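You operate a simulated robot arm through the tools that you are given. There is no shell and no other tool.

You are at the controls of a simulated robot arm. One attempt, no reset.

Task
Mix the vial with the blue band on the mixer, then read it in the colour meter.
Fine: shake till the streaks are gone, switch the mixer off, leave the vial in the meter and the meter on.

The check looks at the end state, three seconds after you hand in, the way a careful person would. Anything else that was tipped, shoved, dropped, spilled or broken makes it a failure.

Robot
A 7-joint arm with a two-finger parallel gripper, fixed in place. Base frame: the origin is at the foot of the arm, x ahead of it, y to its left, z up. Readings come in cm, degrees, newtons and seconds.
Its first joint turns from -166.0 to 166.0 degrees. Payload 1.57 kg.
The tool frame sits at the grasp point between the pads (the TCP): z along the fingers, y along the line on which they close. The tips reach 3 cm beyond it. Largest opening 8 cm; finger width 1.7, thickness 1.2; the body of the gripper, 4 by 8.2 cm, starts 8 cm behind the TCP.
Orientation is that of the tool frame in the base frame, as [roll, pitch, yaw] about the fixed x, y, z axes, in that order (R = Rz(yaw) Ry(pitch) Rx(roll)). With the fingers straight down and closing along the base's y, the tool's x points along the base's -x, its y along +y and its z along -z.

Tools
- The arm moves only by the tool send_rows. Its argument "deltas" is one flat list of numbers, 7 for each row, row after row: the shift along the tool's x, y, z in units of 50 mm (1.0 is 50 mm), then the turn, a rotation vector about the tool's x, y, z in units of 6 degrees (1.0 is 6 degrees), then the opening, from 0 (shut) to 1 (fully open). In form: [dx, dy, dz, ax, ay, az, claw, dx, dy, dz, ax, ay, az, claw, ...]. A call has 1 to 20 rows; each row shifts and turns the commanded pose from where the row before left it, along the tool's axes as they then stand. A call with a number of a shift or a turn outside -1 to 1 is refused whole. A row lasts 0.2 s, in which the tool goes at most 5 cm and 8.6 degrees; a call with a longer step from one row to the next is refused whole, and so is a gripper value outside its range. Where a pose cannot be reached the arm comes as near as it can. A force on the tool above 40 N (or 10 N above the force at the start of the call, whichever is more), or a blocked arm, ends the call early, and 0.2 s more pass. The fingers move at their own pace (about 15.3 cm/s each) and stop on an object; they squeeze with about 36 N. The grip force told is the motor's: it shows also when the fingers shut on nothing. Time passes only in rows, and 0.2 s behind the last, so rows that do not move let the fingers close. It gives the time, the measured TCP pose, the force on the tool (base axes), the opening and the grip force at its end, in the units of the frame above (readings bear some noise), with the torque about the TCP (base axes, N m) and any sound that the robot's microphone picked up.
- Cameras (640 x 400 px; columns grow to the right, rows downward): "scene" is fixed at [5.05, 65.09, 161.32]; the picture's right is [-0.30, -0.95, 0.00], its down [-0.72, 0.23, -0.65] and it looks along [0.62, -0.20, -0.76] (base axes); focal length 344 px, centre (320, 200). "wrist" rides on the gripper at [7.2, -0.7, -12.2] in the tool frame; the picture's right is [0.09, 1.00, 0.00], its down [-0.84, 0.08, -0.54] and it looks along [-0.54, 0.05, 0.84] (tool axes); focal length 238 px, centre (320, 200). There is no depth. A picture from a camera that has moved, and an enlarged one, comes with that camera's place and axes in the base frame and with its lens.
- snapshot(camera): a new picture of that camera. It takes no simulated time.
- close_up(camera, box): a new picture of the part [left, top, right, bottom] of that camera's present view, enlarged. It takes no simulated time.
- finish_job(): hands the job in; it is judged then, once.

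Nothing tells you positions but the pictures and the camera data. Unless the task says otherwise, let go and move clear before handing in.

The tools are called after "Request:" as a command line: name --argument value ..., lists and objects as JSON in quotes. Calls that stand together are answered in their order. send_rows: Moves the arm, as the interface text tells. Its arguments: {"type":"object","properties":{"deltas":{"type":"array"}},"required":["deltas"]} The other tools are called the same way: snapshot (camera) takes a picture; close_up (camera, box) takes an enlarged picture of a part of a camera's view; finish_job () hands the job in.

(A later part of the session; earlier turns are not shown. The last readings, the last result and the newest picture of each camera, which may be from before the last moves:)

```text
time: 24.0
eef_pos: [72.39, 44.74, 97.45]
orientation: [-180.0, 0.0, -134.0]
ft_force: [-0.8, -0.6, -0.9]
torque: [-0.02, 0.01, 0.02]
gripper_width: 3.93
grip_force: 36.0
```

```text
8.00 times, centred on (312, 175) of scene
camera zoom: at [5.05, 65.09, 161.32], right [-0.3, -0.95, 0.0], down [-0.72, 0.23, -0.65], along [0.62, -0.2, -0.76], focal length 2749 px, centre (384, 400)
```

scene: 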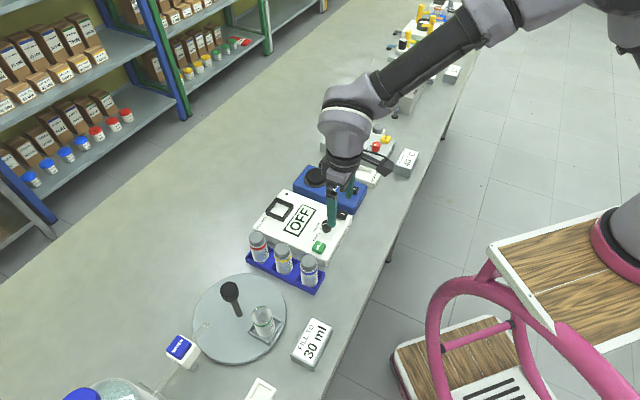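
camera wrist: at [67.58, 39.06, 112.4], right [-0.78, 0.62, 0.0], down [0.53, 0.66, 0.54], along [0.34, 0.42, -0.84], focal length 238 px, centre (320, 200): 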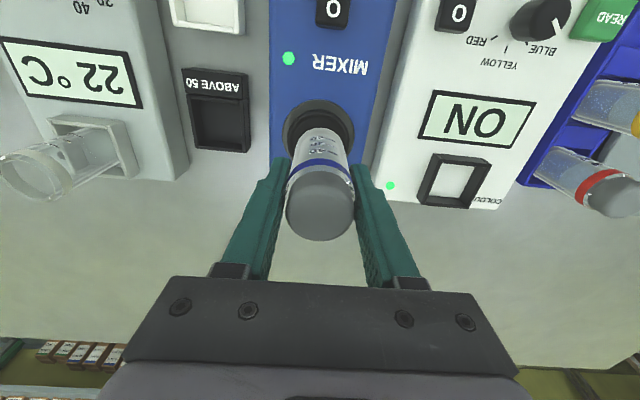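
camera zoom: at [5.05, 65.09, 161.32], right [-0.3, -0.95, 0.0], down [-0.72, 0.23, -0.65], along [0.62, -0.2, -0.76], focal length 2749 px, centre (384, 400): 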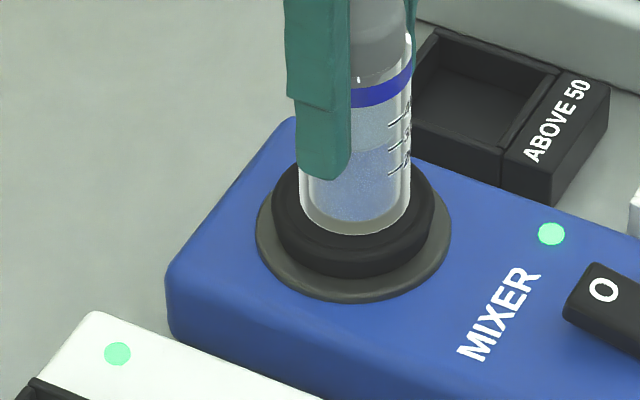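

Request:
send_rows --deltas '[0, 0, 0.03, 0, 0, 0, 0.35, 0, 0, 0.03, 0, 0, 0, 0.35, 0, 0, 0.03, 0, 0, 0, 0.35, 0, 0, 0, 0, 0, 0, 0.35]'

Request:
close_up --camera "scene" --box '[280, 150, 344, 200]'

```text
time: 25.0
eef_pos: [72.37, 44.71, 97.11]
orientation: [180.0, 0.0, -134.0]
ft_force: [0.7, 0.1, 1.1]
torque: [0.02, -0.05, -0.03]
gripper_width: 3.92
grip_force: 35.9
```

```text
8.00 times, centred on (312, 175) of scene
camera zoom: at [5.05, 65.09, 161.32], right [-0.3, -0.95, 0.0], down [-0.72, 0.23, -0.65], along [0.62, -0.2, -0.76], focal length 2749 px, centre (384, 400)
```

zoom: 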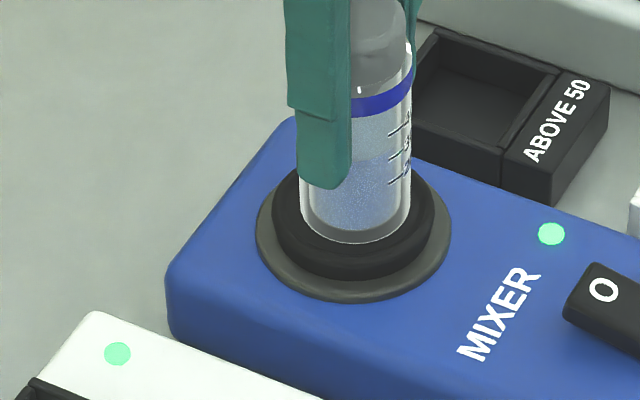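

Request:
send_rows --deltas '[0, 0, 0.03, 0, 0, 0, 0.35, 0, 0, 0.03, 0, 0, 0, 0.35, 0, 0, 0, 0, 0, 0, 0.35]'

Request:
close_up --camera "scene" --box '[280, 150, 344, 200]'

```text
time: 25.8
eef_pos: [72.35, 44.68, 96.77]
orientation: [-179.9, 0.0, -133.9]
ft_force: [1.4, -3.4, 3.6]
torque: [-0.16, -0.05, -0.01]
gripper_width: 3.94
grip_force: 36.3
```

```text
8.00 times, centred on (312, 175) of scene
camera zoom: at [5.05, 65.09, 161.32], right [-0.3, -0.95, 0.0], down [-0.72, 0.23, -0.65], along [0.62, -0.2, -0.76], focal length 2749 px, centre (384, 400)
```

zoom: 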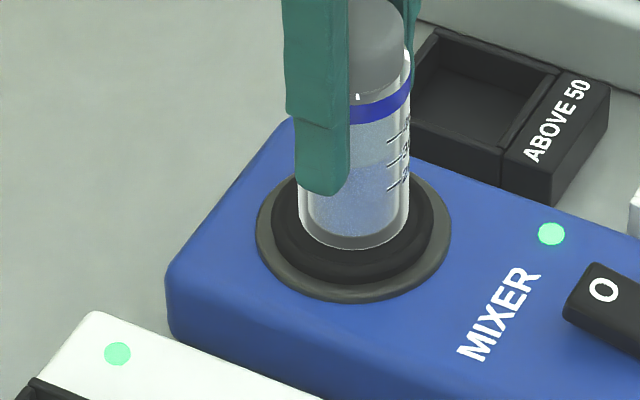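

Contact with the shaking disc (≈5 N, lateral forces felt). Pressing slightly more and holding for a few seconds.

Request:
send_rows --deltas '[0, 0, 0.03, 0, 0, 0, 0.35, 0, 0, 0, 0, 0, 0, 0.35, 0, 0, 0, 0, 0, 0, 0.35, 0, 0, 0, 0, 0, 0, 0.35, 0, 0, 0, 0, 0, 0, 0.35, 0, 0, 0, 0, 0, 0, 0.35, 0, 0, 0, 0, 0, 0, 0.35, 0, 0, 0, 0, 0, 0, 0.35, 0, 0, 0, 0, 0, 0, 0.35, 0, 0, 0, 0, 0, 0, 0.35, 0, 0, 0, 0, 0, 0, 0.35]'

Request:
close_up --camera "scene" --box '[290, 155, 338, 190]'

Request:
snapshot --camera "wrist"

```text
time: 28.2
eef_pos: [72.31, 44.94, 96.62]
orientation: [-180.0, 0.2, -133.9]
ft_force: [3.5, 0.3, 12.6]
torque: [0.05, -0.18, 0.01]
gripper_width: 3.91
grip_force: 36.2
```

```text
11.43 times, centred on (314, 172) of scene
camera zoom: at [5.05, 65.09, 161.32], right [-0.3, -0.95, 0.0], down [-0.72, 0.23, -0.65], along [0.62, -0.2, -0.76], focal length 3927 px, centre (389, 514)
```

zoom: 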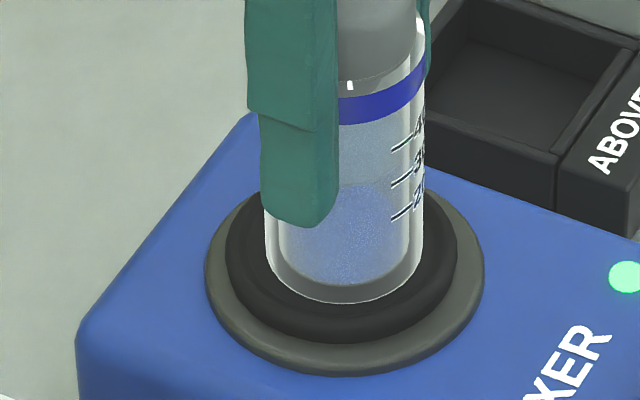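

```text
taken
camera wrist: at [67.77, 39.24, 108.9], right [-0.78, 0.62, 0.0], down [0.52, 0.66, 0.54], along [0.34, 0.42, -0.84], focal length 238 px, centre (320, 200)
```

wrist: 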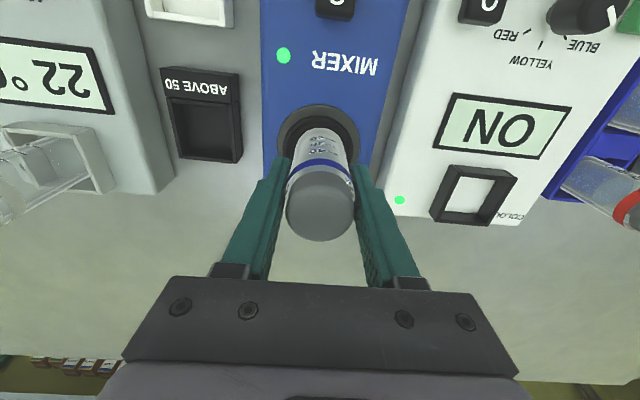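

Request:
send_rows --deltas '[0, 0, 0, 0, 0, 0, 0.35, 0, 0, 0, 0, 0, 0, 0.35, 0, 0, 0, 0, 0, 0, 0.35, 0, 0, 0, 0, 0, 0, 0.35, 0, 0, 0, 0, 0, 0, 0.35, 0, 0, 0, 0, 0, 0, 0.35, 0, 0, 0, 0, 0, 0, 0.35, 0, 0, 0, 0, 0, 0, 0.35, 0, 0, 0, 0, 0, 0, 0.35, 0, 0, 0, 0, 0, 0, 0.35, 0, 0, 0, 0, 0, 0, 0.35, 0, 0, 0, 0, 0, 0, 0.35, 0, 0, 0, 0, 0, 0, 0.35, 0, 0, 0, 0, 0, 0, 0.35, 0, 0, 0, 0, 0, 0, 0.35]'

Request:
close_up --camera "scene" --box '[308, 160, 330, 186]'

Request:
close_up --camera "scene" --box '[245, 240, 300, 285]'

```text
time: 31.4
eef_pos: [72.33, 44.86, 96.63]
orientation: [180.0, 0.0, -134.0]
ft_force: [-1.1, -0.7, 12.1]
torque: [0.04, 0.07, -0.01]
gripper_width: 3.91
grip_force: 36.4
```

```text
15.38 times, centred on (319, 173) of scene
camera zoom: at [5.05, 65.09, 161.32], right [-0.3, -0.95, 0.0], down [-0.72, 0.23, -0.65], along [0.62, -0.2, -0.76], focal length 5286 px, centre (335, 615)
```

zoom: 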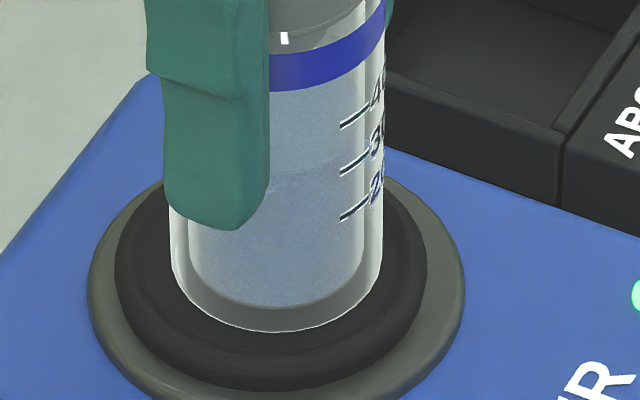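

```text
8.89 times, centred on (272, 262) of scene
camera zoom: at [5.05, 65.09, 161.32], right [-0.3, -0.95, 0.0], down [-0.72, 0.23, -0.65], along [0.62, -0.2, -0.76], focal length 3054 px, centre (742, -356)
```

zoom: 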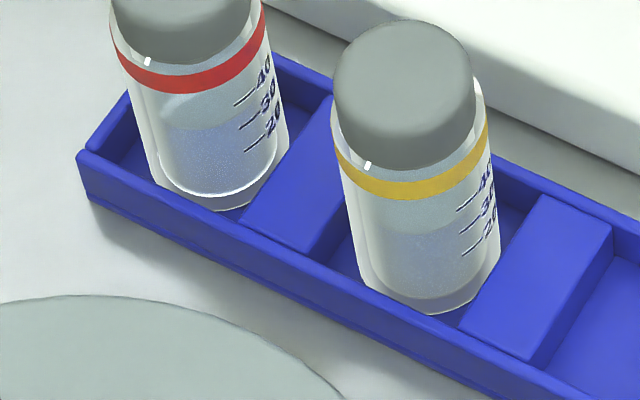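

The grain in the liquid is fading but isn't fully gone. Holding longer.

Request:
send_rows --deltas '[0, 0, 0, 0, 0, 0, 0.35, 0, 0, 0, 0, 0, 0, 0.35, 0, 0, 0, 0, 0, 0, 0.35, 0, 0, 0, 0, 0, 0, 0.35, 0, 0, 0, 0, 0, 0, 0.35, 0, 0, 0, 0, 0, 0, 0.35, 0, 0, 0, 0, 0, 0, 0.35, 0, 0, 0, 0, 0, 0, 0.35, 0, 0, 0, 0, 0, 0, 0.35, 0, 0, 0, 0, 0, 0, 0.35, 0, 0, 0, 0, 0, 0, 0.35, 0, 0, 0, 0, 0, 0, 0.35, 0, 0, 0, 0, 0, 0, 0.35, 0, 0, 0, 0, 0, 0, 0.35, 0, 0, 0, 0, 0, 0, 0.35, 0, 0, 0, 0, 0, 0, 0.35, 0, 0, 0, 0, 0, 0, 0.35, 0, 0, 0, 0, 0, 0, 0.35]'

Request:
close_up --camera "scene" --box '[308, 160, 330, 186]'

Request:
close_up --camera "wrist" --box '[280, 115, 360, 190]'

```text
time: 35.2
eef_pos: [72.26, 44.83, 96.72]
orientation: [180.0, 0.1, -133.9]
ft_force: [0.1, -0.7, 11.6]
torque: [0.01, 0.0, 0.0]
gripper_width: 3.94
grip_force: 36.1
```

```text
15.38 times, centred on (319, 173) of scene
camera zoom: at [5.05, 65.09, 161.32], right [-0.3, -0.95, 0.0], down [-0.72, 0.23, -0.65], along [0.62, -0.2, -0.76], focal length 5286 px, centre (335, 615)
```

zoom: 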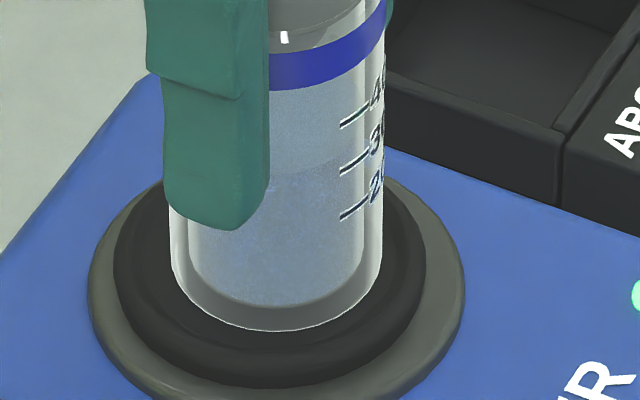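

```text
5.33 times, centred on (320, 152) of wrist
camera zoom: at [67.78, 39.23, 108.89], right [-0.78, 0.62, 0.0], down [0.52, 0.66, 0.54], along [0.34, 0.42, -0.84], focal length 1271 px, centre (320, 453)
```

zoom: 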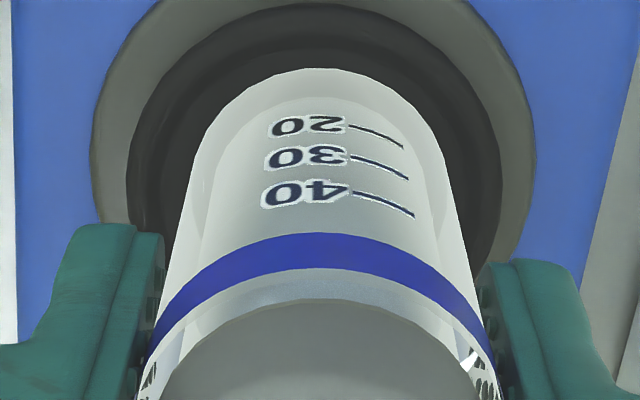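

Request:
send_rows --deltas '[0, 0, 0.02, 0, 0, 0, 0.35, 0, 0, 0, 0, 0, 0, 0.35, 0, 0, 0, 0, 0, 0, 0.35, 0, 0, 0, 0, 0, 0, 0.35, 0, 0, 0, 0, 0, 0, 0.35, 0, 0, 0, 0, 0, 0, 0.35, 0, 0, 0, 0, 0, 0, 0.35, 0, 0, 0, 0, 0, 0, 0.35, 0, 0, 0, 0, 0, 0, 0.35, 0, 0, 0, 0, 0, 0, 0.35, 0, 0, 0, 0, 0, 0, 0.35, 0, 0, 0, 0, 0, 0, 0.35, 0, 0, 0, 0, 0, 0, 0.35, 0, 0, 0, 0, 0, 0, 0.35, 0, 0, 0, 0, 0, 0, 0.35, 0, 0, 0, 0, 0, 0, 0.35, 0, 0, 0, 0, 0, 0, 0.35, 0, 0, 0, 0, 0, 0, 0.35, 0, 0, 0, 0, 0, 0, 0.35, 0, 0, 0, 0, 0, 0, 0.35]'

Request:
close_up --camera "scene" --box '[308, 160, 330, 186]'

Request:
close_up --camera "scene" --box '[314, 168, 326, 178]'

Request:
close_up --camera "scene" --box '[274, 258, 290, 273]'

```text
time: 39.4
eef_pos: [72.35, 44.91, 96.61]
orientation: [179.9, 0.0, -134.0]
ft_force: [0.2, 0.1, 18.4]
torque: [0.1, -0.02, -0.01]
gripper_width: 3.91
grip_force: 36.0
```

```text
15.38 times, centred on (319, 173) of scene
camera zoom: at [5.05, 65.09, 161.32], right [-0.3, -0.95, 0.0], down [-0.72, 0.23, -0.65], along [0.62, -0.2, -0.76], focal length 5286 px, centre (335, 615)
```

zoom: 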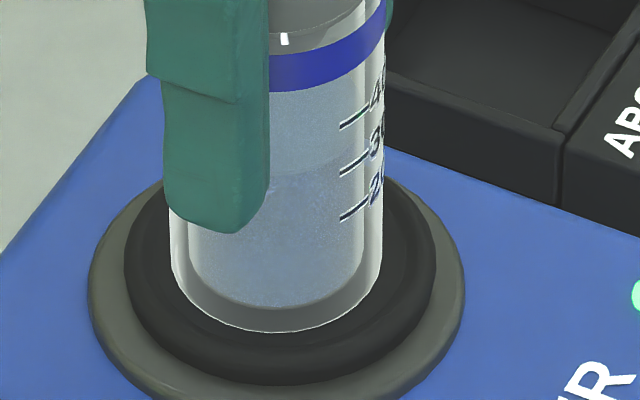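

```text
16.00 times, centred on (320, 173) of scene
camera zoom: at [5.05, 65.09, 161.32], right [-0.3, -0.95, 0.0], down [-0.72, 0.23, -0.65], along [0.62, -0.2, -0.76], focal length 5497 px, centre (320, 632)
```

zoom: 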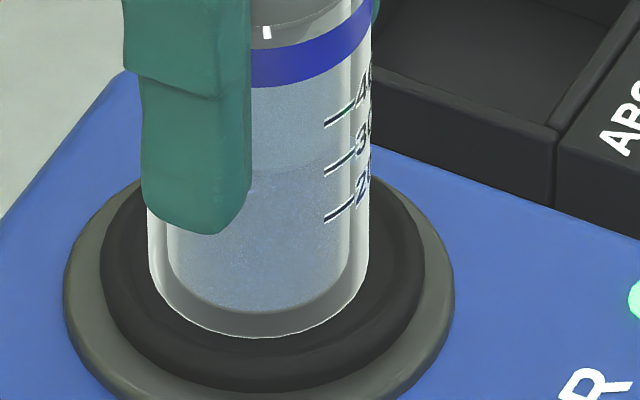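

```text
16.00 times, centred on (282, 266) of scene
camera zoom: at [5.05, 65.09, 161.32], right [-0.3, -0.95, 0.0], down [-0.72, 0.23, -0.65], along [0.62, -0.2, -0.76], focal length 5497 px, centre (928, -848)
```

zoom: 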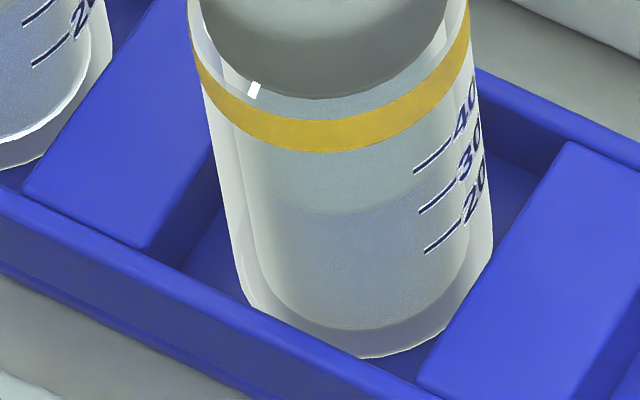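

Request:
close_up --camera "scene" --box '[248, 240, 270, 265]'

Request:
close_up --camera "wrist" --box '[540, 140, 640, 220]'

```text
16.00 times, centred on (259, 252) of scene
camera zoom: at [5.05, 65.09, 161.32], right [-0.3, -0.95, 0.0], down [-0.72, 0.23, -0.65], along [0.62, -0.2, -0.76], focal length 5497 px, centre (1296, -640)
```

zoom: 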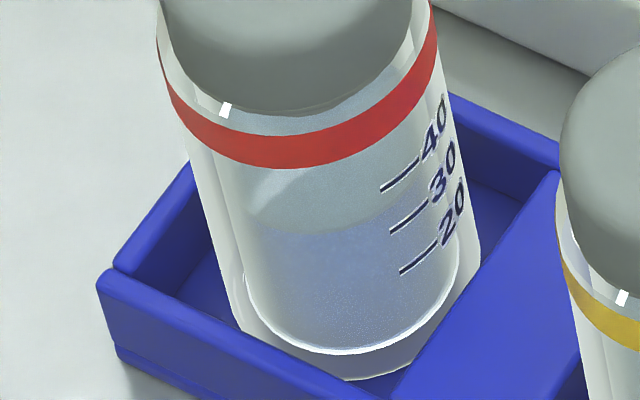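

```text
5.00 times, centred on (590, 180) of wrist
camera zoom: at [67.78, 39.22, 108.8], right [-0.78, 0.62, 0.0], down [0.52, 0.66, 0.54], along [0.34, 0.42, -0.84], focal length 1192 px, centre (-1030, 300)
```

zoom: 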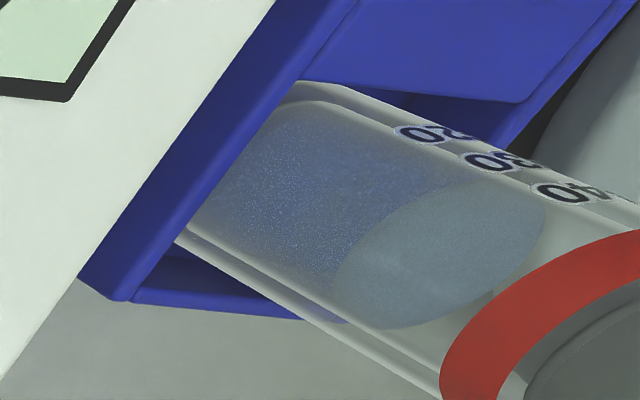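

Request:
close_up --camera "scene" --box '[290, 155, 338, 190]'

Request:
close_up --camera "scene" --box '[280, 150, 344, 200]'

```text
11.43 times, centred on (314, 172) of scene
camera zoom: at [5.05, 65.09, 161.32], right [-0.3, -0.95, 0.0], down [-0.72, 0.23, -0.65], along [0.62, -0.2, -0.76], focal length 3927 px, centre (389, 514)
```

zoom: 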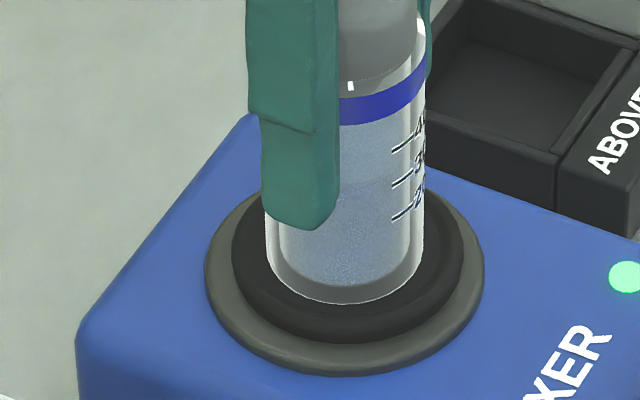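

```text
8.00 times, centred on (312, 175) of scene
camera zoom: at [5.05, 65.09, 161.32], right [-0.3, -0.95, 0.0], down [-0.72, 0.23, -0.65], along [0.62, -0.2, -0.76], focal length 2749 px, centre (384, 400)
```

zoom: 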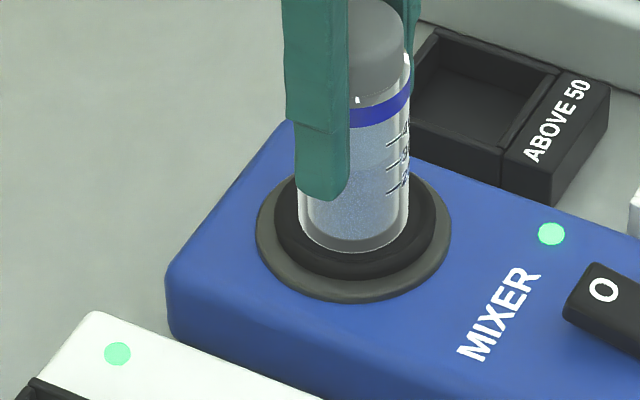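

Differences are subtle, so I'll keep mixing for another stretch before judging.

Request:
send_rows --deltas '[0, 0, 0, 0, 0, 0, 0.35, 0, 0, 0, 0, 0, 0, 0.35, 0, 0, 0, 0, 0, 0, 0.35, 0, 0, 0, 0, 0, 0, 0.35, 0, 0, 0, 0, 0, 0, 0.35, 0, 0, 0, 0, 0, 0, 0.35, 0, 0, 0, 0, 0, 0, 0.35, 0, 0, 0, 0, 0, 0, 0.35, 0, 0, 0, 0, 0, 0, 0.35, 0, 0, 0, 0, 0, 0, 0.35, 0, 0, 0, 0, 0, 0, 0.35, 0, 0, 0, 0, 0, 0, 0.35, 0, 0, 0, 0, 0, 0, 0.35, 0, 0, 0, 0, 0, 0, 0.35, 0, 0, 0, 0, 0, 0, 0.35, 0, 0, 0, 0, 0, 0, 0.35, 0, 0, 0, 0, 0, 0, 0.35, 0, 0, 0, 0, 0, 0, 0.35, 0, 0, 0, 0, 0, 0, 0.35, 0, 0, 0, 0, 0, 0, 0.35]'

Request:
send_rows --deltas '[0, 0, 0, 0, 0, 0, 0.35, 0, 0, 0, 0, 0, 0, 0.35, 0, 0, 0, 0, 0, 0, 0.35, 0, 0, 0, 0, 0, 0, 0.35, 0, 0, 0, 0, 0, 0, 0.35, 0, 0, 0, 0, 0, 0, 0.35, 0, 0, 0, 0, 0, 0, 0.35, 0, 0, 0, 0, 0, 0, 0.35, 0, 0, 0, 0, 0, 0, 0.35, 0, 0, 0, 0, 0, 0, 0.35, 0, 0, 0, 0, 0, 0, 0.35, 0, 0, 0, 0, 0, 0, 0.35, 0, 0, 0, 0, 0, 0, 0.35, 0, 0, 0, 0, 0, 0, 0.35, 0, 0, 0, 0, 0, 0, 0.35, 0, 0, 0, 0, 0, 0, 0.35, 0, 0, 0, 0, 0, 0, 0.35, 0, 0, 0, 0, 0, 0, 0.35, 0, 0, 0, 0, 0, 0, 0.35, 0, 0, 0, 0, 0, 0, 0.35]'

Request:
close_up --camera "scene" --box '[290, 155, 338, 190]'

Request:
close_up --camera "scene" --box '[308, 160, 330, 186]'

```text
time: 43.6
eef_pos: [72.31, 44.94, 96.48]
orientation: [-180.0, 0.0, -134.0]
ft_force: [0.3, 0.2, 14.1]
torque: [0.01, 0.06, -0.02]
gripper_width: 3.95
grip_force: 36.2
```

```text
time: 47.8
eef_pos: [72.36, 44.78, 96.67]
orientation: [-180.0, 0.1, -133.9]
ft_force: [-1.1, -0.2, 12.0]
torque: [0.0, 0.0, 0.0]
gripper_width: 3.93
grip_force: 36.6
```

```text
11.43 times, centred on (314, 172) of scene
camera zoom: at [5.05, 65.09, 161.32], right [-0.3, -0.95, 0.0], down [-0.72, 0.23, -0.65], along [0.62, -0.2, -0.76], focal length 3927 px, centre (389, 514)
```

zoom: 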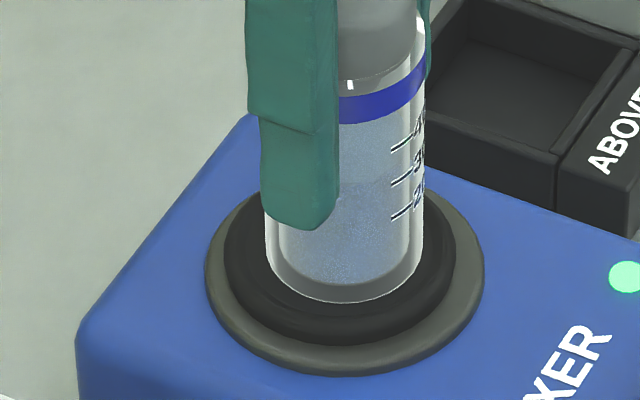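

```text
15.38 times, centred on (319, 173) of scene
camera zoom: at [5.05, 65.09, 161.32], right [-0.3, -0.95, 0.0], down [-0.72, 0.23, -0.65], along [0.62, -0.2, -0.76], focal length 5286 px, centre (335, 615)
```

zoom: 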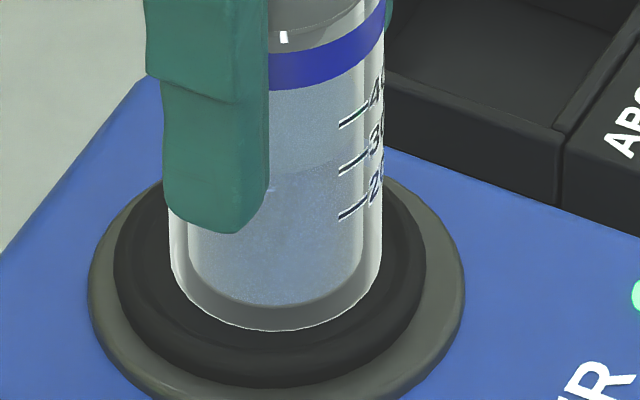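

The liquid looks uniform. Before lifting, I'll measure the meter well precisely from both cameras.

Request:
close_up --camera "wrist" --box '[400, 140, 560, 240]'

Request:
close_up --camera "scene" --box '[250, 190, 314, 230]'

```text
4.00 times, centred on (480, 190) of wrist
camera zoom: at [67.79, 39.23, 108.79], right [-0.78, 0.62, 0.0], down [0.52, 0.66, 0.54], along [0.34, 0.42, -0.84], focal length 953 px, centre (-320, 240)
```

zoom: 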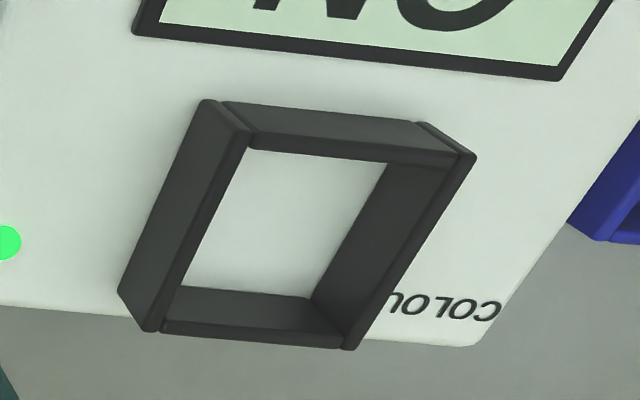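

```text
10.00 times, centred on (282, 210) of scene
camera zoom: at [5.05, 65.09, 161.32], right [-0.3, -0.95, 0.0], down [-0.72, 0.23, -0.65], along [0.62, -0.2, -0.76], focal length 3436 px, centre (700, 100)
```

zoom: 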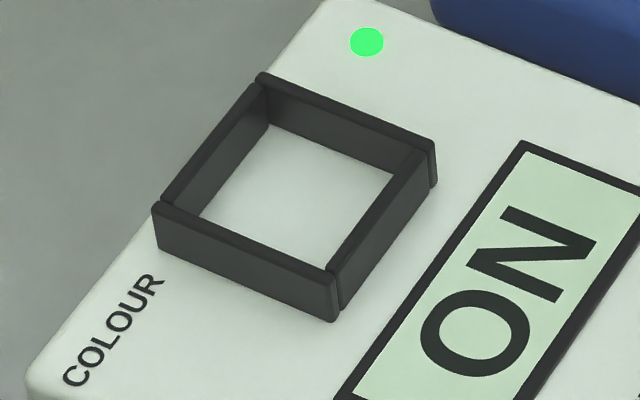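

Well centre ≈ (64.0, 57.5), frame top z ≈ 90.2, inner opening ≈ 4.7 cm. Lifting the vial off the disc and moving above the well.

Request:
send_rows --deltas '[0, 0, -0.3, 0, 0, 0, 0.35, 0, 0, -0.6, 0, 0, 0, 0.35, -0.135, 0.4, 0, 0, 0, 0, 0.35, -0.135, 0.64, 0, 0, 0, 0, 0.35, -0.135, 0.64, 0, 0, 0, 0, 0.35, -0.135, 0.64, 0, 0, 0, 0, 0.35, -0.135, 0.64, 0, 0, 0, 0, 0.35, 0, 0, 0.2, 0, 0, 0, 0.35, 0, 0, 0, 0, 0, 0, 0.35, 0, 0, 0, 0, 0, 0, 0.35]'

Request:
close_up --camera "wrist" --box '[240, 90, 400, 210]'

Request:
close_up --camera "scene" --box '[250, 170, 330, 230]'

```text
time: 50.0
eef_pos: [64.14, 57.62, 100.22]
orientation: [-179.9, 0.0, -133.8]
ft_force: [0.0, -0.1, -1.3]
torque: [-0.01, -0.04, 0.0]
gripper_width: 3.92
grip_force: 36.3
```

```text
3.33 times, centred on (320, 150) of wrist
camera zoom: at [59.66, 52.04, 112.35], right [-0.78, 0.62, 0.0], down [0.52, 0.66, 0.54], along [0.34, 0.42, -0.84], focal length 794 px, centre (320, 367)
```

zoom: 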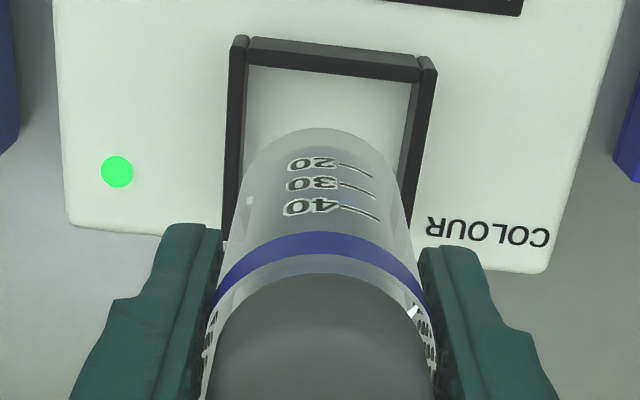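

```text
6.67 times, centred on (290, 200) of scene
camera zoom: at [5.05, 65.09, 161.32], right [-0.3, -0.95, 0.0], down [-0.72, 0.23, -0.65], along [0.62, -0.2, -0.76], focal length 2290 px, centre (520, 200)
```

zoom: 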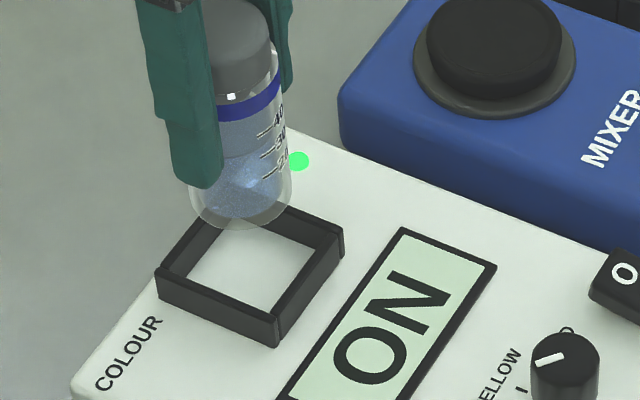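

Request:
close_up --camera "scene" --box '[268, 175, 300, 200]'

Request:
close_up --camera "scene" --box '[262, 235, 302, 270]'

```text
16.00 times, centred on (284, 188) of scene
camera zoom: at [5.05, 65.09, 161.32], right [-0.3, -0.95, 0.0], down [-0.72, 0.23, -0.65], along [0.62, -0.2, -0.76], focal length 5497 px, centre (896, 400)
```

zoom: 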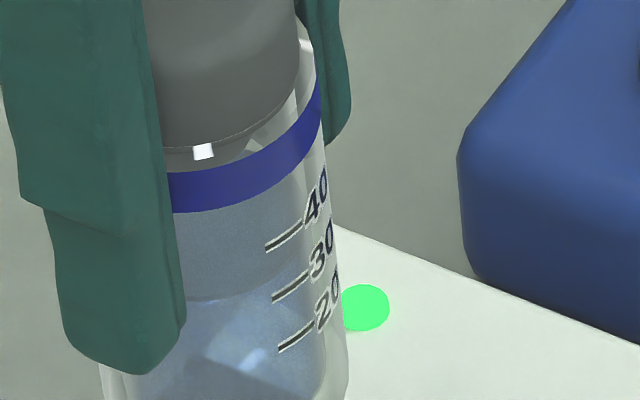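

```text
11.43 times, centred on (282, 252) of scene
camera zoom: at [5.05, 65.09, 161.32], right [-0.3, -0.95, 0.0], down [-0.72, 0.23, -0.65], along [0.62, -0.2, -0.76], focal length 3927 px, centre (754, -400)
```

zoom: 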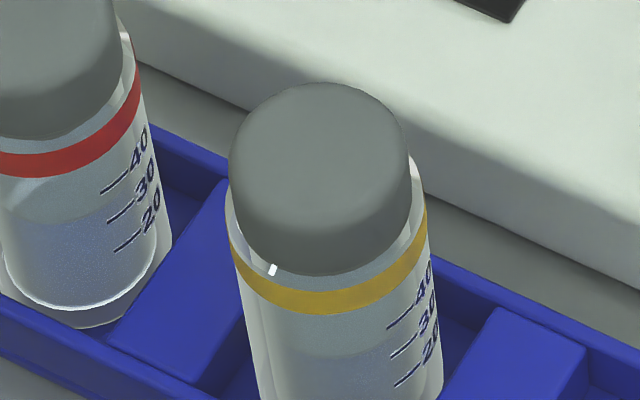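

Both cameras agree the well centre is offset (+0.25, +0.15 cm) in tool x, y. Correcting and lowering to just above the frame.

Request:
send_rows --deltas '[0.05, 0.03, 0.2, 0, 0, 0, 0.35, 0, 0, 0.2, 0, 0, 0, 0.35, 0, 0, 0.08, 0, 0, 0, 0.35, 0, 0, 0, 0, 0, 0, 0.35, 0, 0, 0, 0, 0, 0, 0.35]'

Request:
close_up --camera "wrist" --box '[240, 90, 400, 210]'

Request:
close_up --camera "scene" --box '[258, 175, 314, 220]'

```text
time: 51.2
eef_pos: [63.79, 57.49, 97.71]
orientation: [179.9, 0.0, -134.0]
ft_force: [0.6, -0.4, -1.5]
torque: [0.02, 0.0, -0.01]
gripper_width: 3.91
grip_force: 36.3
```

```text
3.33 times, centred on (320, 150) of wrist
camera zoom: at [59.29, 51.85, 109.88], right [-0.78, 0.62, 0.0], down [0.52, 0.66, 0.54], along [0.34, 0.42, -0.84], focal length 794 px, centre (320, 367)
```

zoom: 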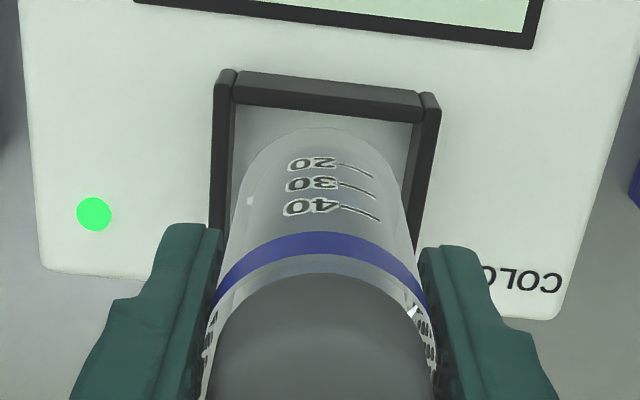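

```text
8.89 times, centred on (286, 198) of scene
camera zoom: at [5.05, 65.09, 161.32], right [-0.3, -0.95, 0.0], down [-0.72, 0.23, -0.65], along [0.62, -0.2, -0.76], focal length 3054 px, centre (622, 222)
```

zoom: 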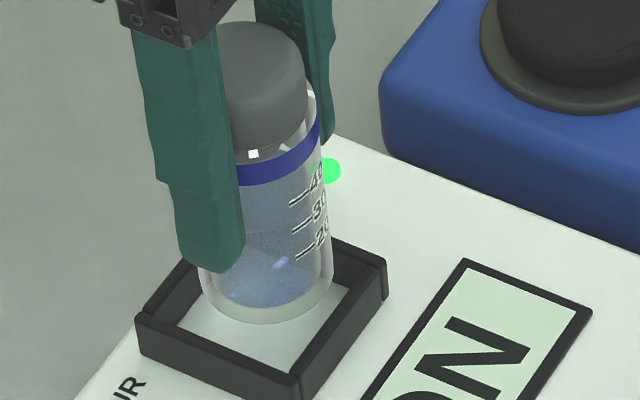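

Alignment is within about 0.2 cm of both estimates. Lowering slowly into the well while watching force.

Request:
send_rows --deltas '[0, 0, 0.06, 0, 0, 0, 0.35, 0, 0, 0.06, 0, 0, 0, 0.35, 0, 0, 0.06, 0, 0, 0, 0.35, 0, 0, 0.06, 0, 0, 0, 0.35, 0, 0, 0, 0, 0, 0, 0.35]'

Request:
close_up --camera "wrist" --box '[240, 90, 400, 210]'

Request:
close_up --camera "scene" --box '[258, 175, 314, 220]'

```text
time: 52.4
eef_pos: [63.81, 57.48, 96.29]
orientation: [-179.8, 0.0, -133.9]
ft_force: [8.6, 8.9, -6.0]
torque: [0.6, -0.61, 0.01]
gripper_width: 3.92
grip_force: 35.9
```

```text
3.33 times, centred on (320, 150) of wrist
camera zoom: at [59.32, 51.83, 108.56], right [-0.78, 0.62, 0.0], down [0.52, 0.66, 0.54], along [0.34, 0.42, -0.84], focal length 794 px, centre (320, 367)
```

zoom: 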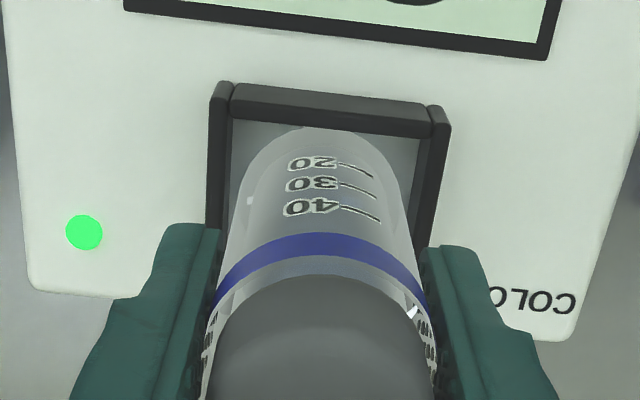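

```text
8.89 times, centred on (286, 198) of scene
camera zoom: at [5.05, 65.09, 161.32], right [-0.3, -0.95, 0.0], down [-0.72, 0.23, -0.65], along [0.62, -0.2, -0.76], focal length 3054 px, centre (622, 222)
```

zoom: 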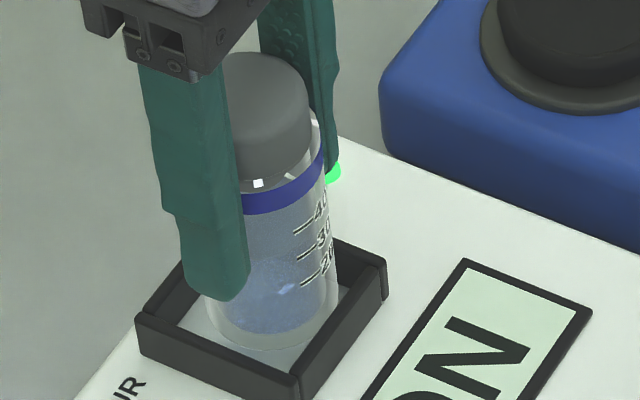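

Side force toward +e2 means the vial is touching the robot-side wall. Shifting 0.25 cm outward.

Request:
send_rows --deltas '[-0.05, 0, 0, 0, 0, 0, 0.35, 0, 0, 0, 0, 0, 0, 0.35]'

Request:
close_up --camera "scene" --box '[258, 175, 314, 220]'

```text
time: 53.0
eef_pos: [63.82, 57.58, 96.45]
orientation: [-180.0, 0.0, -133.9]
ft_force: [0.5, 0.8, -0.2]
torque: [0.0, -0.01, 0.03]
gripper_width: 3.93
grip_force: 35.7
```

```text
8.89 times, centred on (286, 198) of scene
camera zoom: at [5.05, 65.09, 161.32], right [-0.3, -0.95, 0.0], down [-0.72, 0.23, -0.65], along [0.62, -0.2, -0.76], focal length 3054 px, centre (622, 222)
```

zoom: 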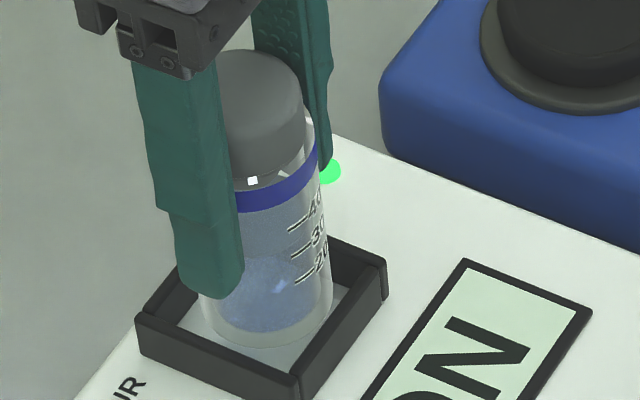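

Force is gone. Continuing down to the floor.

Request:
send_rows --deltas '[0, 0, 0.04, 0, 0, 0, 0.35, 0, 0, 0.04, 0, 0, 0, 0.35, 0, 0, 0.03, 0, 0, 0, 0.35, 0, 0, 0, 0, 0, 0, 0.35]'

```text
time: 54.0
eef_pos: [63.9, 57.65, 95.83]
orientation: [179.9, 0.1, -133.9]
ft_force: [0.0, -0.4, -1.2]
torque: [0.0, 0.0, 0.0]
gripper_width: 3.91
grip_force: 36.0
```

Request:
send_rows --deltas '[0, 0, 0.03, 0, 0, 0, 0.35, 0, 0, 0.03, 0, 0, 0, 0.35, 0, 0, 0, 0, 0, 0, 0.35]'

Request:
close_up --camera "scene" --box '[258, 175, 314, 220]'

```text
time: 54.8
eef_pos: [63.97, 57.63, 95.49]
orientation: [179.9, 0.0, -134.0]
ft_force: [-0.3, 0.1, -1.0]
torque: [0.03, -0.03, -0.05]
gripper_width: 3.9
grip_force: 35.7
```

```text
8.89 times, centred on (286, 198) of scene
camera zoom: at [5.05, 65.09, 161.32], right [-0.3, -0.95, 0.0], down [-0.72, 0.23, -0.65], along [0.62, -0.2, -0.76], focal length 3054 px, centre (622, 222)
```

zoom: 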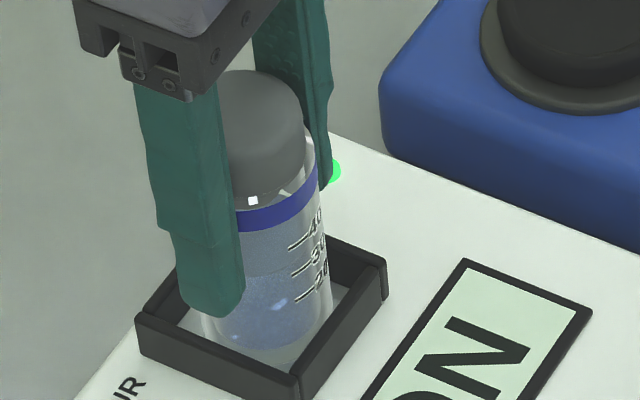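

Request:
send_rows --deltas '[0, 0, 0.03, 0, 0, 0, 0.35, 0, 0, 0, 0, 0, 0, 0.35]'

Request:
send_rows --deltas '[0, 0, 0.03, 0, 0, 0, 0.35, 0, 0, 0, 0, 0, 0, 0.35]'

```text
time: 55.4
eef_pos: [63.88, 57.61, 95.49]
orientation: [-180.0, 0.0, -133.9]
ft_force: [0.6, 0.5, -2.1]
torque: [0.0, 0.01, 0.01]
gripper_width: 3.91
grip_force: 35.7
```

```text
time: 56.0
eef_pos: [63.75, 57.57, 95.23]
orientation: [-179.9, 0.0, -133.9]
ft_force: [-0.6, 0.2, -1.5]
torque: [0.01, 0.01, -0.02]
gripper_width: 3.9
grip_force: 36.1
```

Request:
send_rows --deltas '[0, 0, 0.03, 0, 0, 0, 0.35, 0, 0, 0, 0, 0, 0, 0.35]'

Request:
send_rows --deltas '[0, 0, 0.03, 0, 0, 0, 0.35, 0, 0, 0, 0, 0, 0, 0.35]'

Request:
close_up --camera "scene" --box '[258, 175, 314, 220]'

```text
time: 56.6
eef_pos: [63.83, 57.44, 95.05]
orientation: [179.9, -0.1, -133.9]
ft_force: [-1.2, -0.2, -1.5]
torque: [0.0, 0.01, -0.02]
gripper_width: 3.88
grip_force: 35.7
```

```text
time: 57.2
eef_pos: [63.82, 57.58, 95.02]
orientation: [-179.9, 0.2, -133.9]
ft_force: [-1.3, -0.2, 6.4]
torque: [0.04, -0.03, -0.01]
gripper_width: 3.91
grip_force: 36.1
```

```text
8.89 times, centred on (286, 198) of scene
camera zoom: at [5.05, 65.09, 161.32], right [-0.3, -0.95, 0.0], down [-0.72, 0.23, -0.65], along [0.62, -0.2, -0.76], focal length 3054 px, centre (622, 222)
```

zoom: 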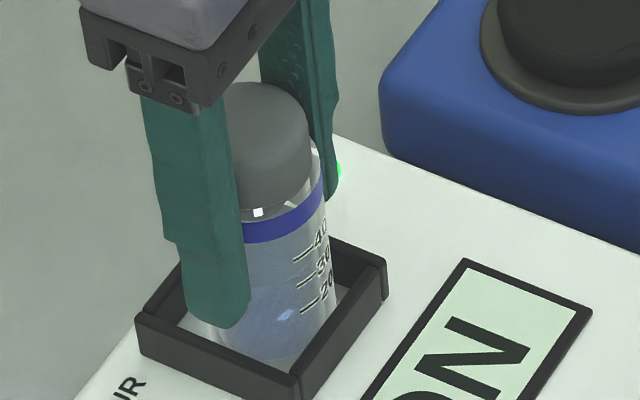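

The vial is on the well floor (≈8 N contact). Releasing and rising straight up.

Request:
send_rows --deltas '[0, 0, -0.02, 0, 0, 0, 0.35, 0, 0, 0, 0, 0, 0, 0.55, 0, 0, 0, 0, 0, 0, 0.7, 0, 0, 0, 0, 0, 0, 0.8, 0, 0, -0.3, 0, 0, 0, 0.8, 0, 0, -0.5, 0, 0, 0, 0.8, 0, 0, -0.5, 0, 0, 0, 0.8, 0, 0, -0.3, 0, 0, 0, 0.8, 0, 0, 0, 0, 0, 0, 0.8]'

Request:
close_up --camera "scene" --box '[250, 175, 346, 235]'

Request:
close_up --camera "scene" --box '[266, 180, 300, 210]'

Request:
snapshot --camera "wrist"

```text
time: 59.2
eef_pos: [63.89, 57.63, 103.1]
orientation: [180.0, 0.1, -134.0]
ft_force: [-0.2, 0.1, 0.4]
torque: [-0.01, 0.03, -0.02]
gripper_width: 6.4
grip_force: 0.1
```

```text
6.67 times, centred on (298, 205) of scene
camera zoom: at [5.05, 65.09, 161.32], right [-0.3, -0.95, 0.0], down [-0.72, 0.23, -0.65], along [0.62, -0.2, -0.76], focal length 2290 px, centre (467, 167)
```

zoom: 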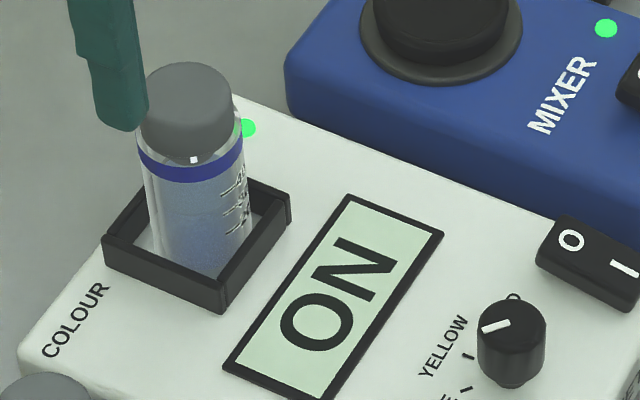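

```text
13.33 times, centred on (283, 195) of scene
camera zoom: at [5.05, 65.09, 161.32], right [-0.3, -0.95, 0.0], down [-0.72, 0.23, -0.65], along [0.62, -0.2, -0.76], focal length 4581 px, centre (813, 267)
```

zoom: 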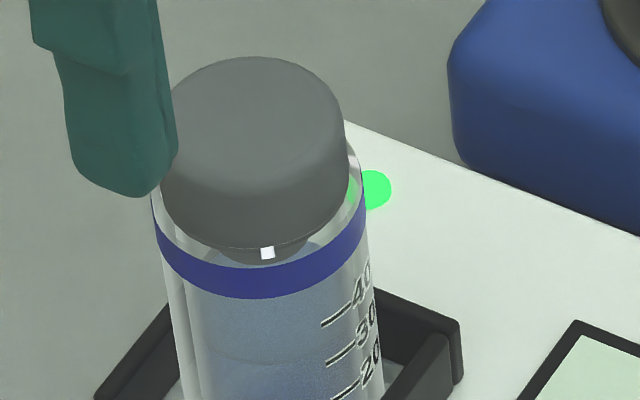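

```text
taken
camera wrist: at [59.38, 51.96, 115.22], right [-0.78, 0.62, 0.0], down [0.52, 0.66, 0.54], along [0.34, 0.42, -0.84], focal length 238 px, centre (320, 200)
```

wrist: 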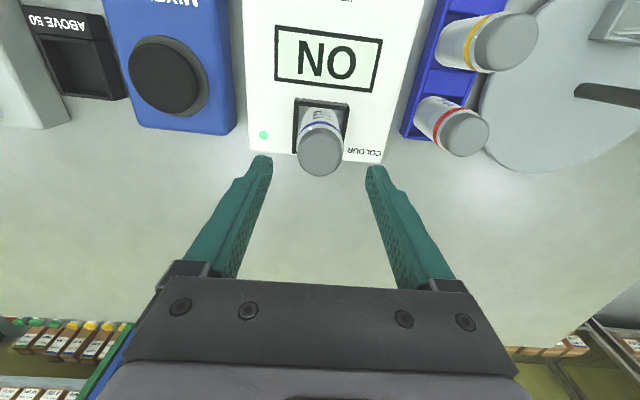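

Request:
close_up --camera "scene" --box '[270, 195, 292, 212]'

Request:
close_up --camera "wrist" --box '[290, 90, 360, 150]'

Request:
close_up --camera "wrist" --box '[410, 85, 480, 145]'

```text
16.00 times, centred on (281, 204) of scene
camera zoom: at [5.05, 65.09, 161.32], right [-0.3, -0.95, 0.0], down [-0.72, 0.23, -0.65], along [0.62, -0.2, -0.76], focal length 5497 px, centre (944, 144)
```

zoom: 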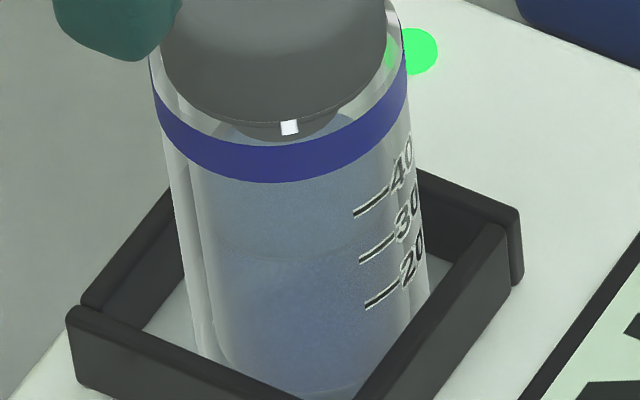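

```text
6.67 times, centred on (325, 120) of wrist
camera zoom: at [59.38, 51.96, 115.22], right [-0.78, 0.62, 0.0], down [0.52, 0.66, 0.54], along [0.34, 0.42, -0.84], focal length 1589 px, centre (287, 733)
```

zoom: 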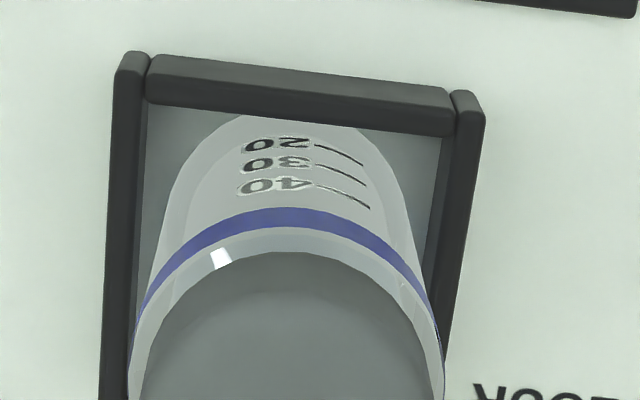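

```text
6.67 times, centred on (445, 115) of wrist
camera zoom: at [59.38, 51.96, 115.22], right [-0.78, 0.62, 0.0], down [0.52, 0.66, 0.54], along [0.34, 0.42, -0.84], focal length 1589 px, centre (-513, 767)
```

zoom: 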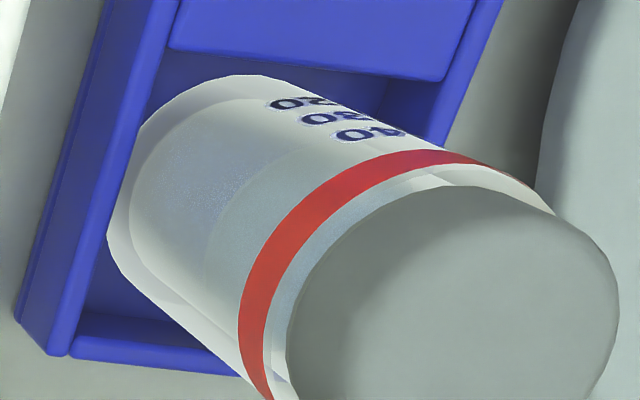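

The vial stands upright in the well with uniform liquid. Now switch the mixer off: moving closed fingers above the mixer's "O" end.

Request:
send_rows --deltas '[0, 0, -0.2, 0, 0, 0, 0.8, 0.431, -0.493, 0, 0, 0, 0, 0.5, 0.431, -0.493, 0, 0, 0, 0, 0, 0.431, -0.493, 0, 0, 0, 0, 0, 0.431, -0.493, 0, 0, 0, 0, 0, 0.431, -0.493, 0, 0, 0, 0, 0, 0.431, -0.493, 0, 0, 0, 0, 0, 0, 0, 0.5, 0, 0, 0, 0, 0, 0, 0.5, 0, 0, 0, 0, 0, 0, 0.4, 0, 0, 0, 0, 0, 0, 0, 0, 0, 0, 0]'

Request:
snapshot --camera "wrist"

Request:
close_up --camera "scene" --box '[310, 160, 390, 210]'

```text
time: 61.6
eef_pos: [65.71, 38.13, 97.14]
orientation: [-180.0, 0.0, -133.9]
ft_force: [0.7, -0.2, -0.6]
torque: [0.01, 0.0, 0.03]
gripper_width: 0.0
grip_force: 22.1
```

```text
taken
camera wrist: at [61.13, 32.47, 109.31], right [-0.78, 0.62, 0.0], down [0.52, 0.66, 0.54], along [0.34, 0.42, -0.84], focal length 238 px, centre (320, 200)
```

wrist: 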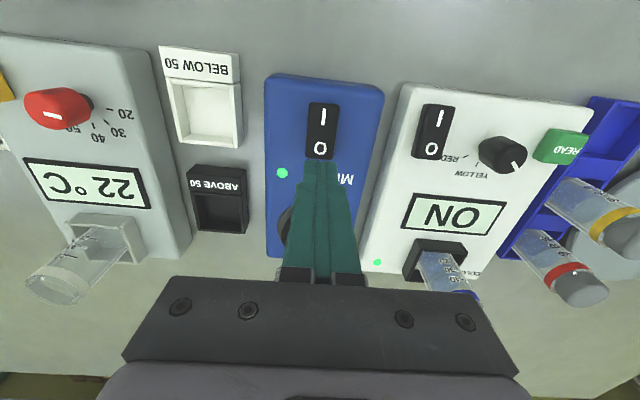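

```text
8.00 times, centred on (350, 185) of scene
camera zoom: at [5.05, 65.09, 161.32], right [-0.3, -0.95, 0.0], down [-0.72, 0.23, -0.65], along [0.62, -0.2, -0.76], focal length 2749 px, centre (80, 320)
```

zoom: 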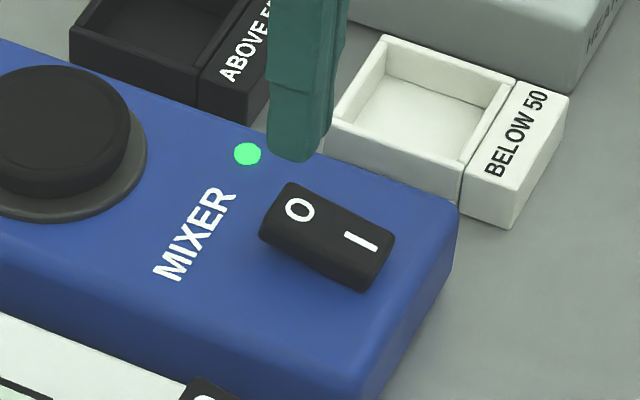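

Request:
send_rows --deltas '[0.06, 0.01, 0.3, 0, 0, 0, 0, 0, 0, 0.15, 0, 0, 0, 0, 0, 0, 0.04, 0, 0, 0, 0, 0, 0, 0.04, 0, 0, 0, 0, 0, 0, 0.04, 0, 0, 0, 0, 0, 0, 0.04, 0, 0, 0, 0, 0, 0, 0, 0, 0, 0, 0]'

Request:
close_up --camera "scene" --box '[310, 160, 390, 210]'

```text
time: 63.2
eef_pos: [65.27, 37.89, 94.03]
orientation: [180.0, 0.0, -133.9]
ft_force: [0.3, 0.5, 0.3]
torque: [0.0, 0.0, 0.02]
gripper_width: 0.01
grip_force: 21.3
```

```text
8.00 times, centred on (350, 185) of scene
camera zoom: at [5.05, 65.09, 161.32], right [-0.3, -0.95, 0.0], down [-0.72, 0.23, -0.65], along [0.62, -0.2, -0.76], focal length 2749 px, centre (80, 320)
```

zoom: 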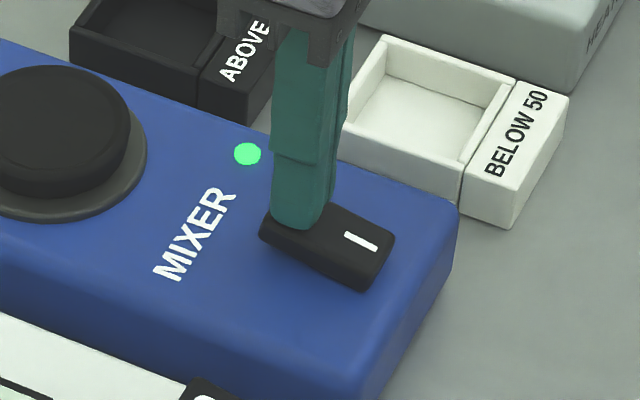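

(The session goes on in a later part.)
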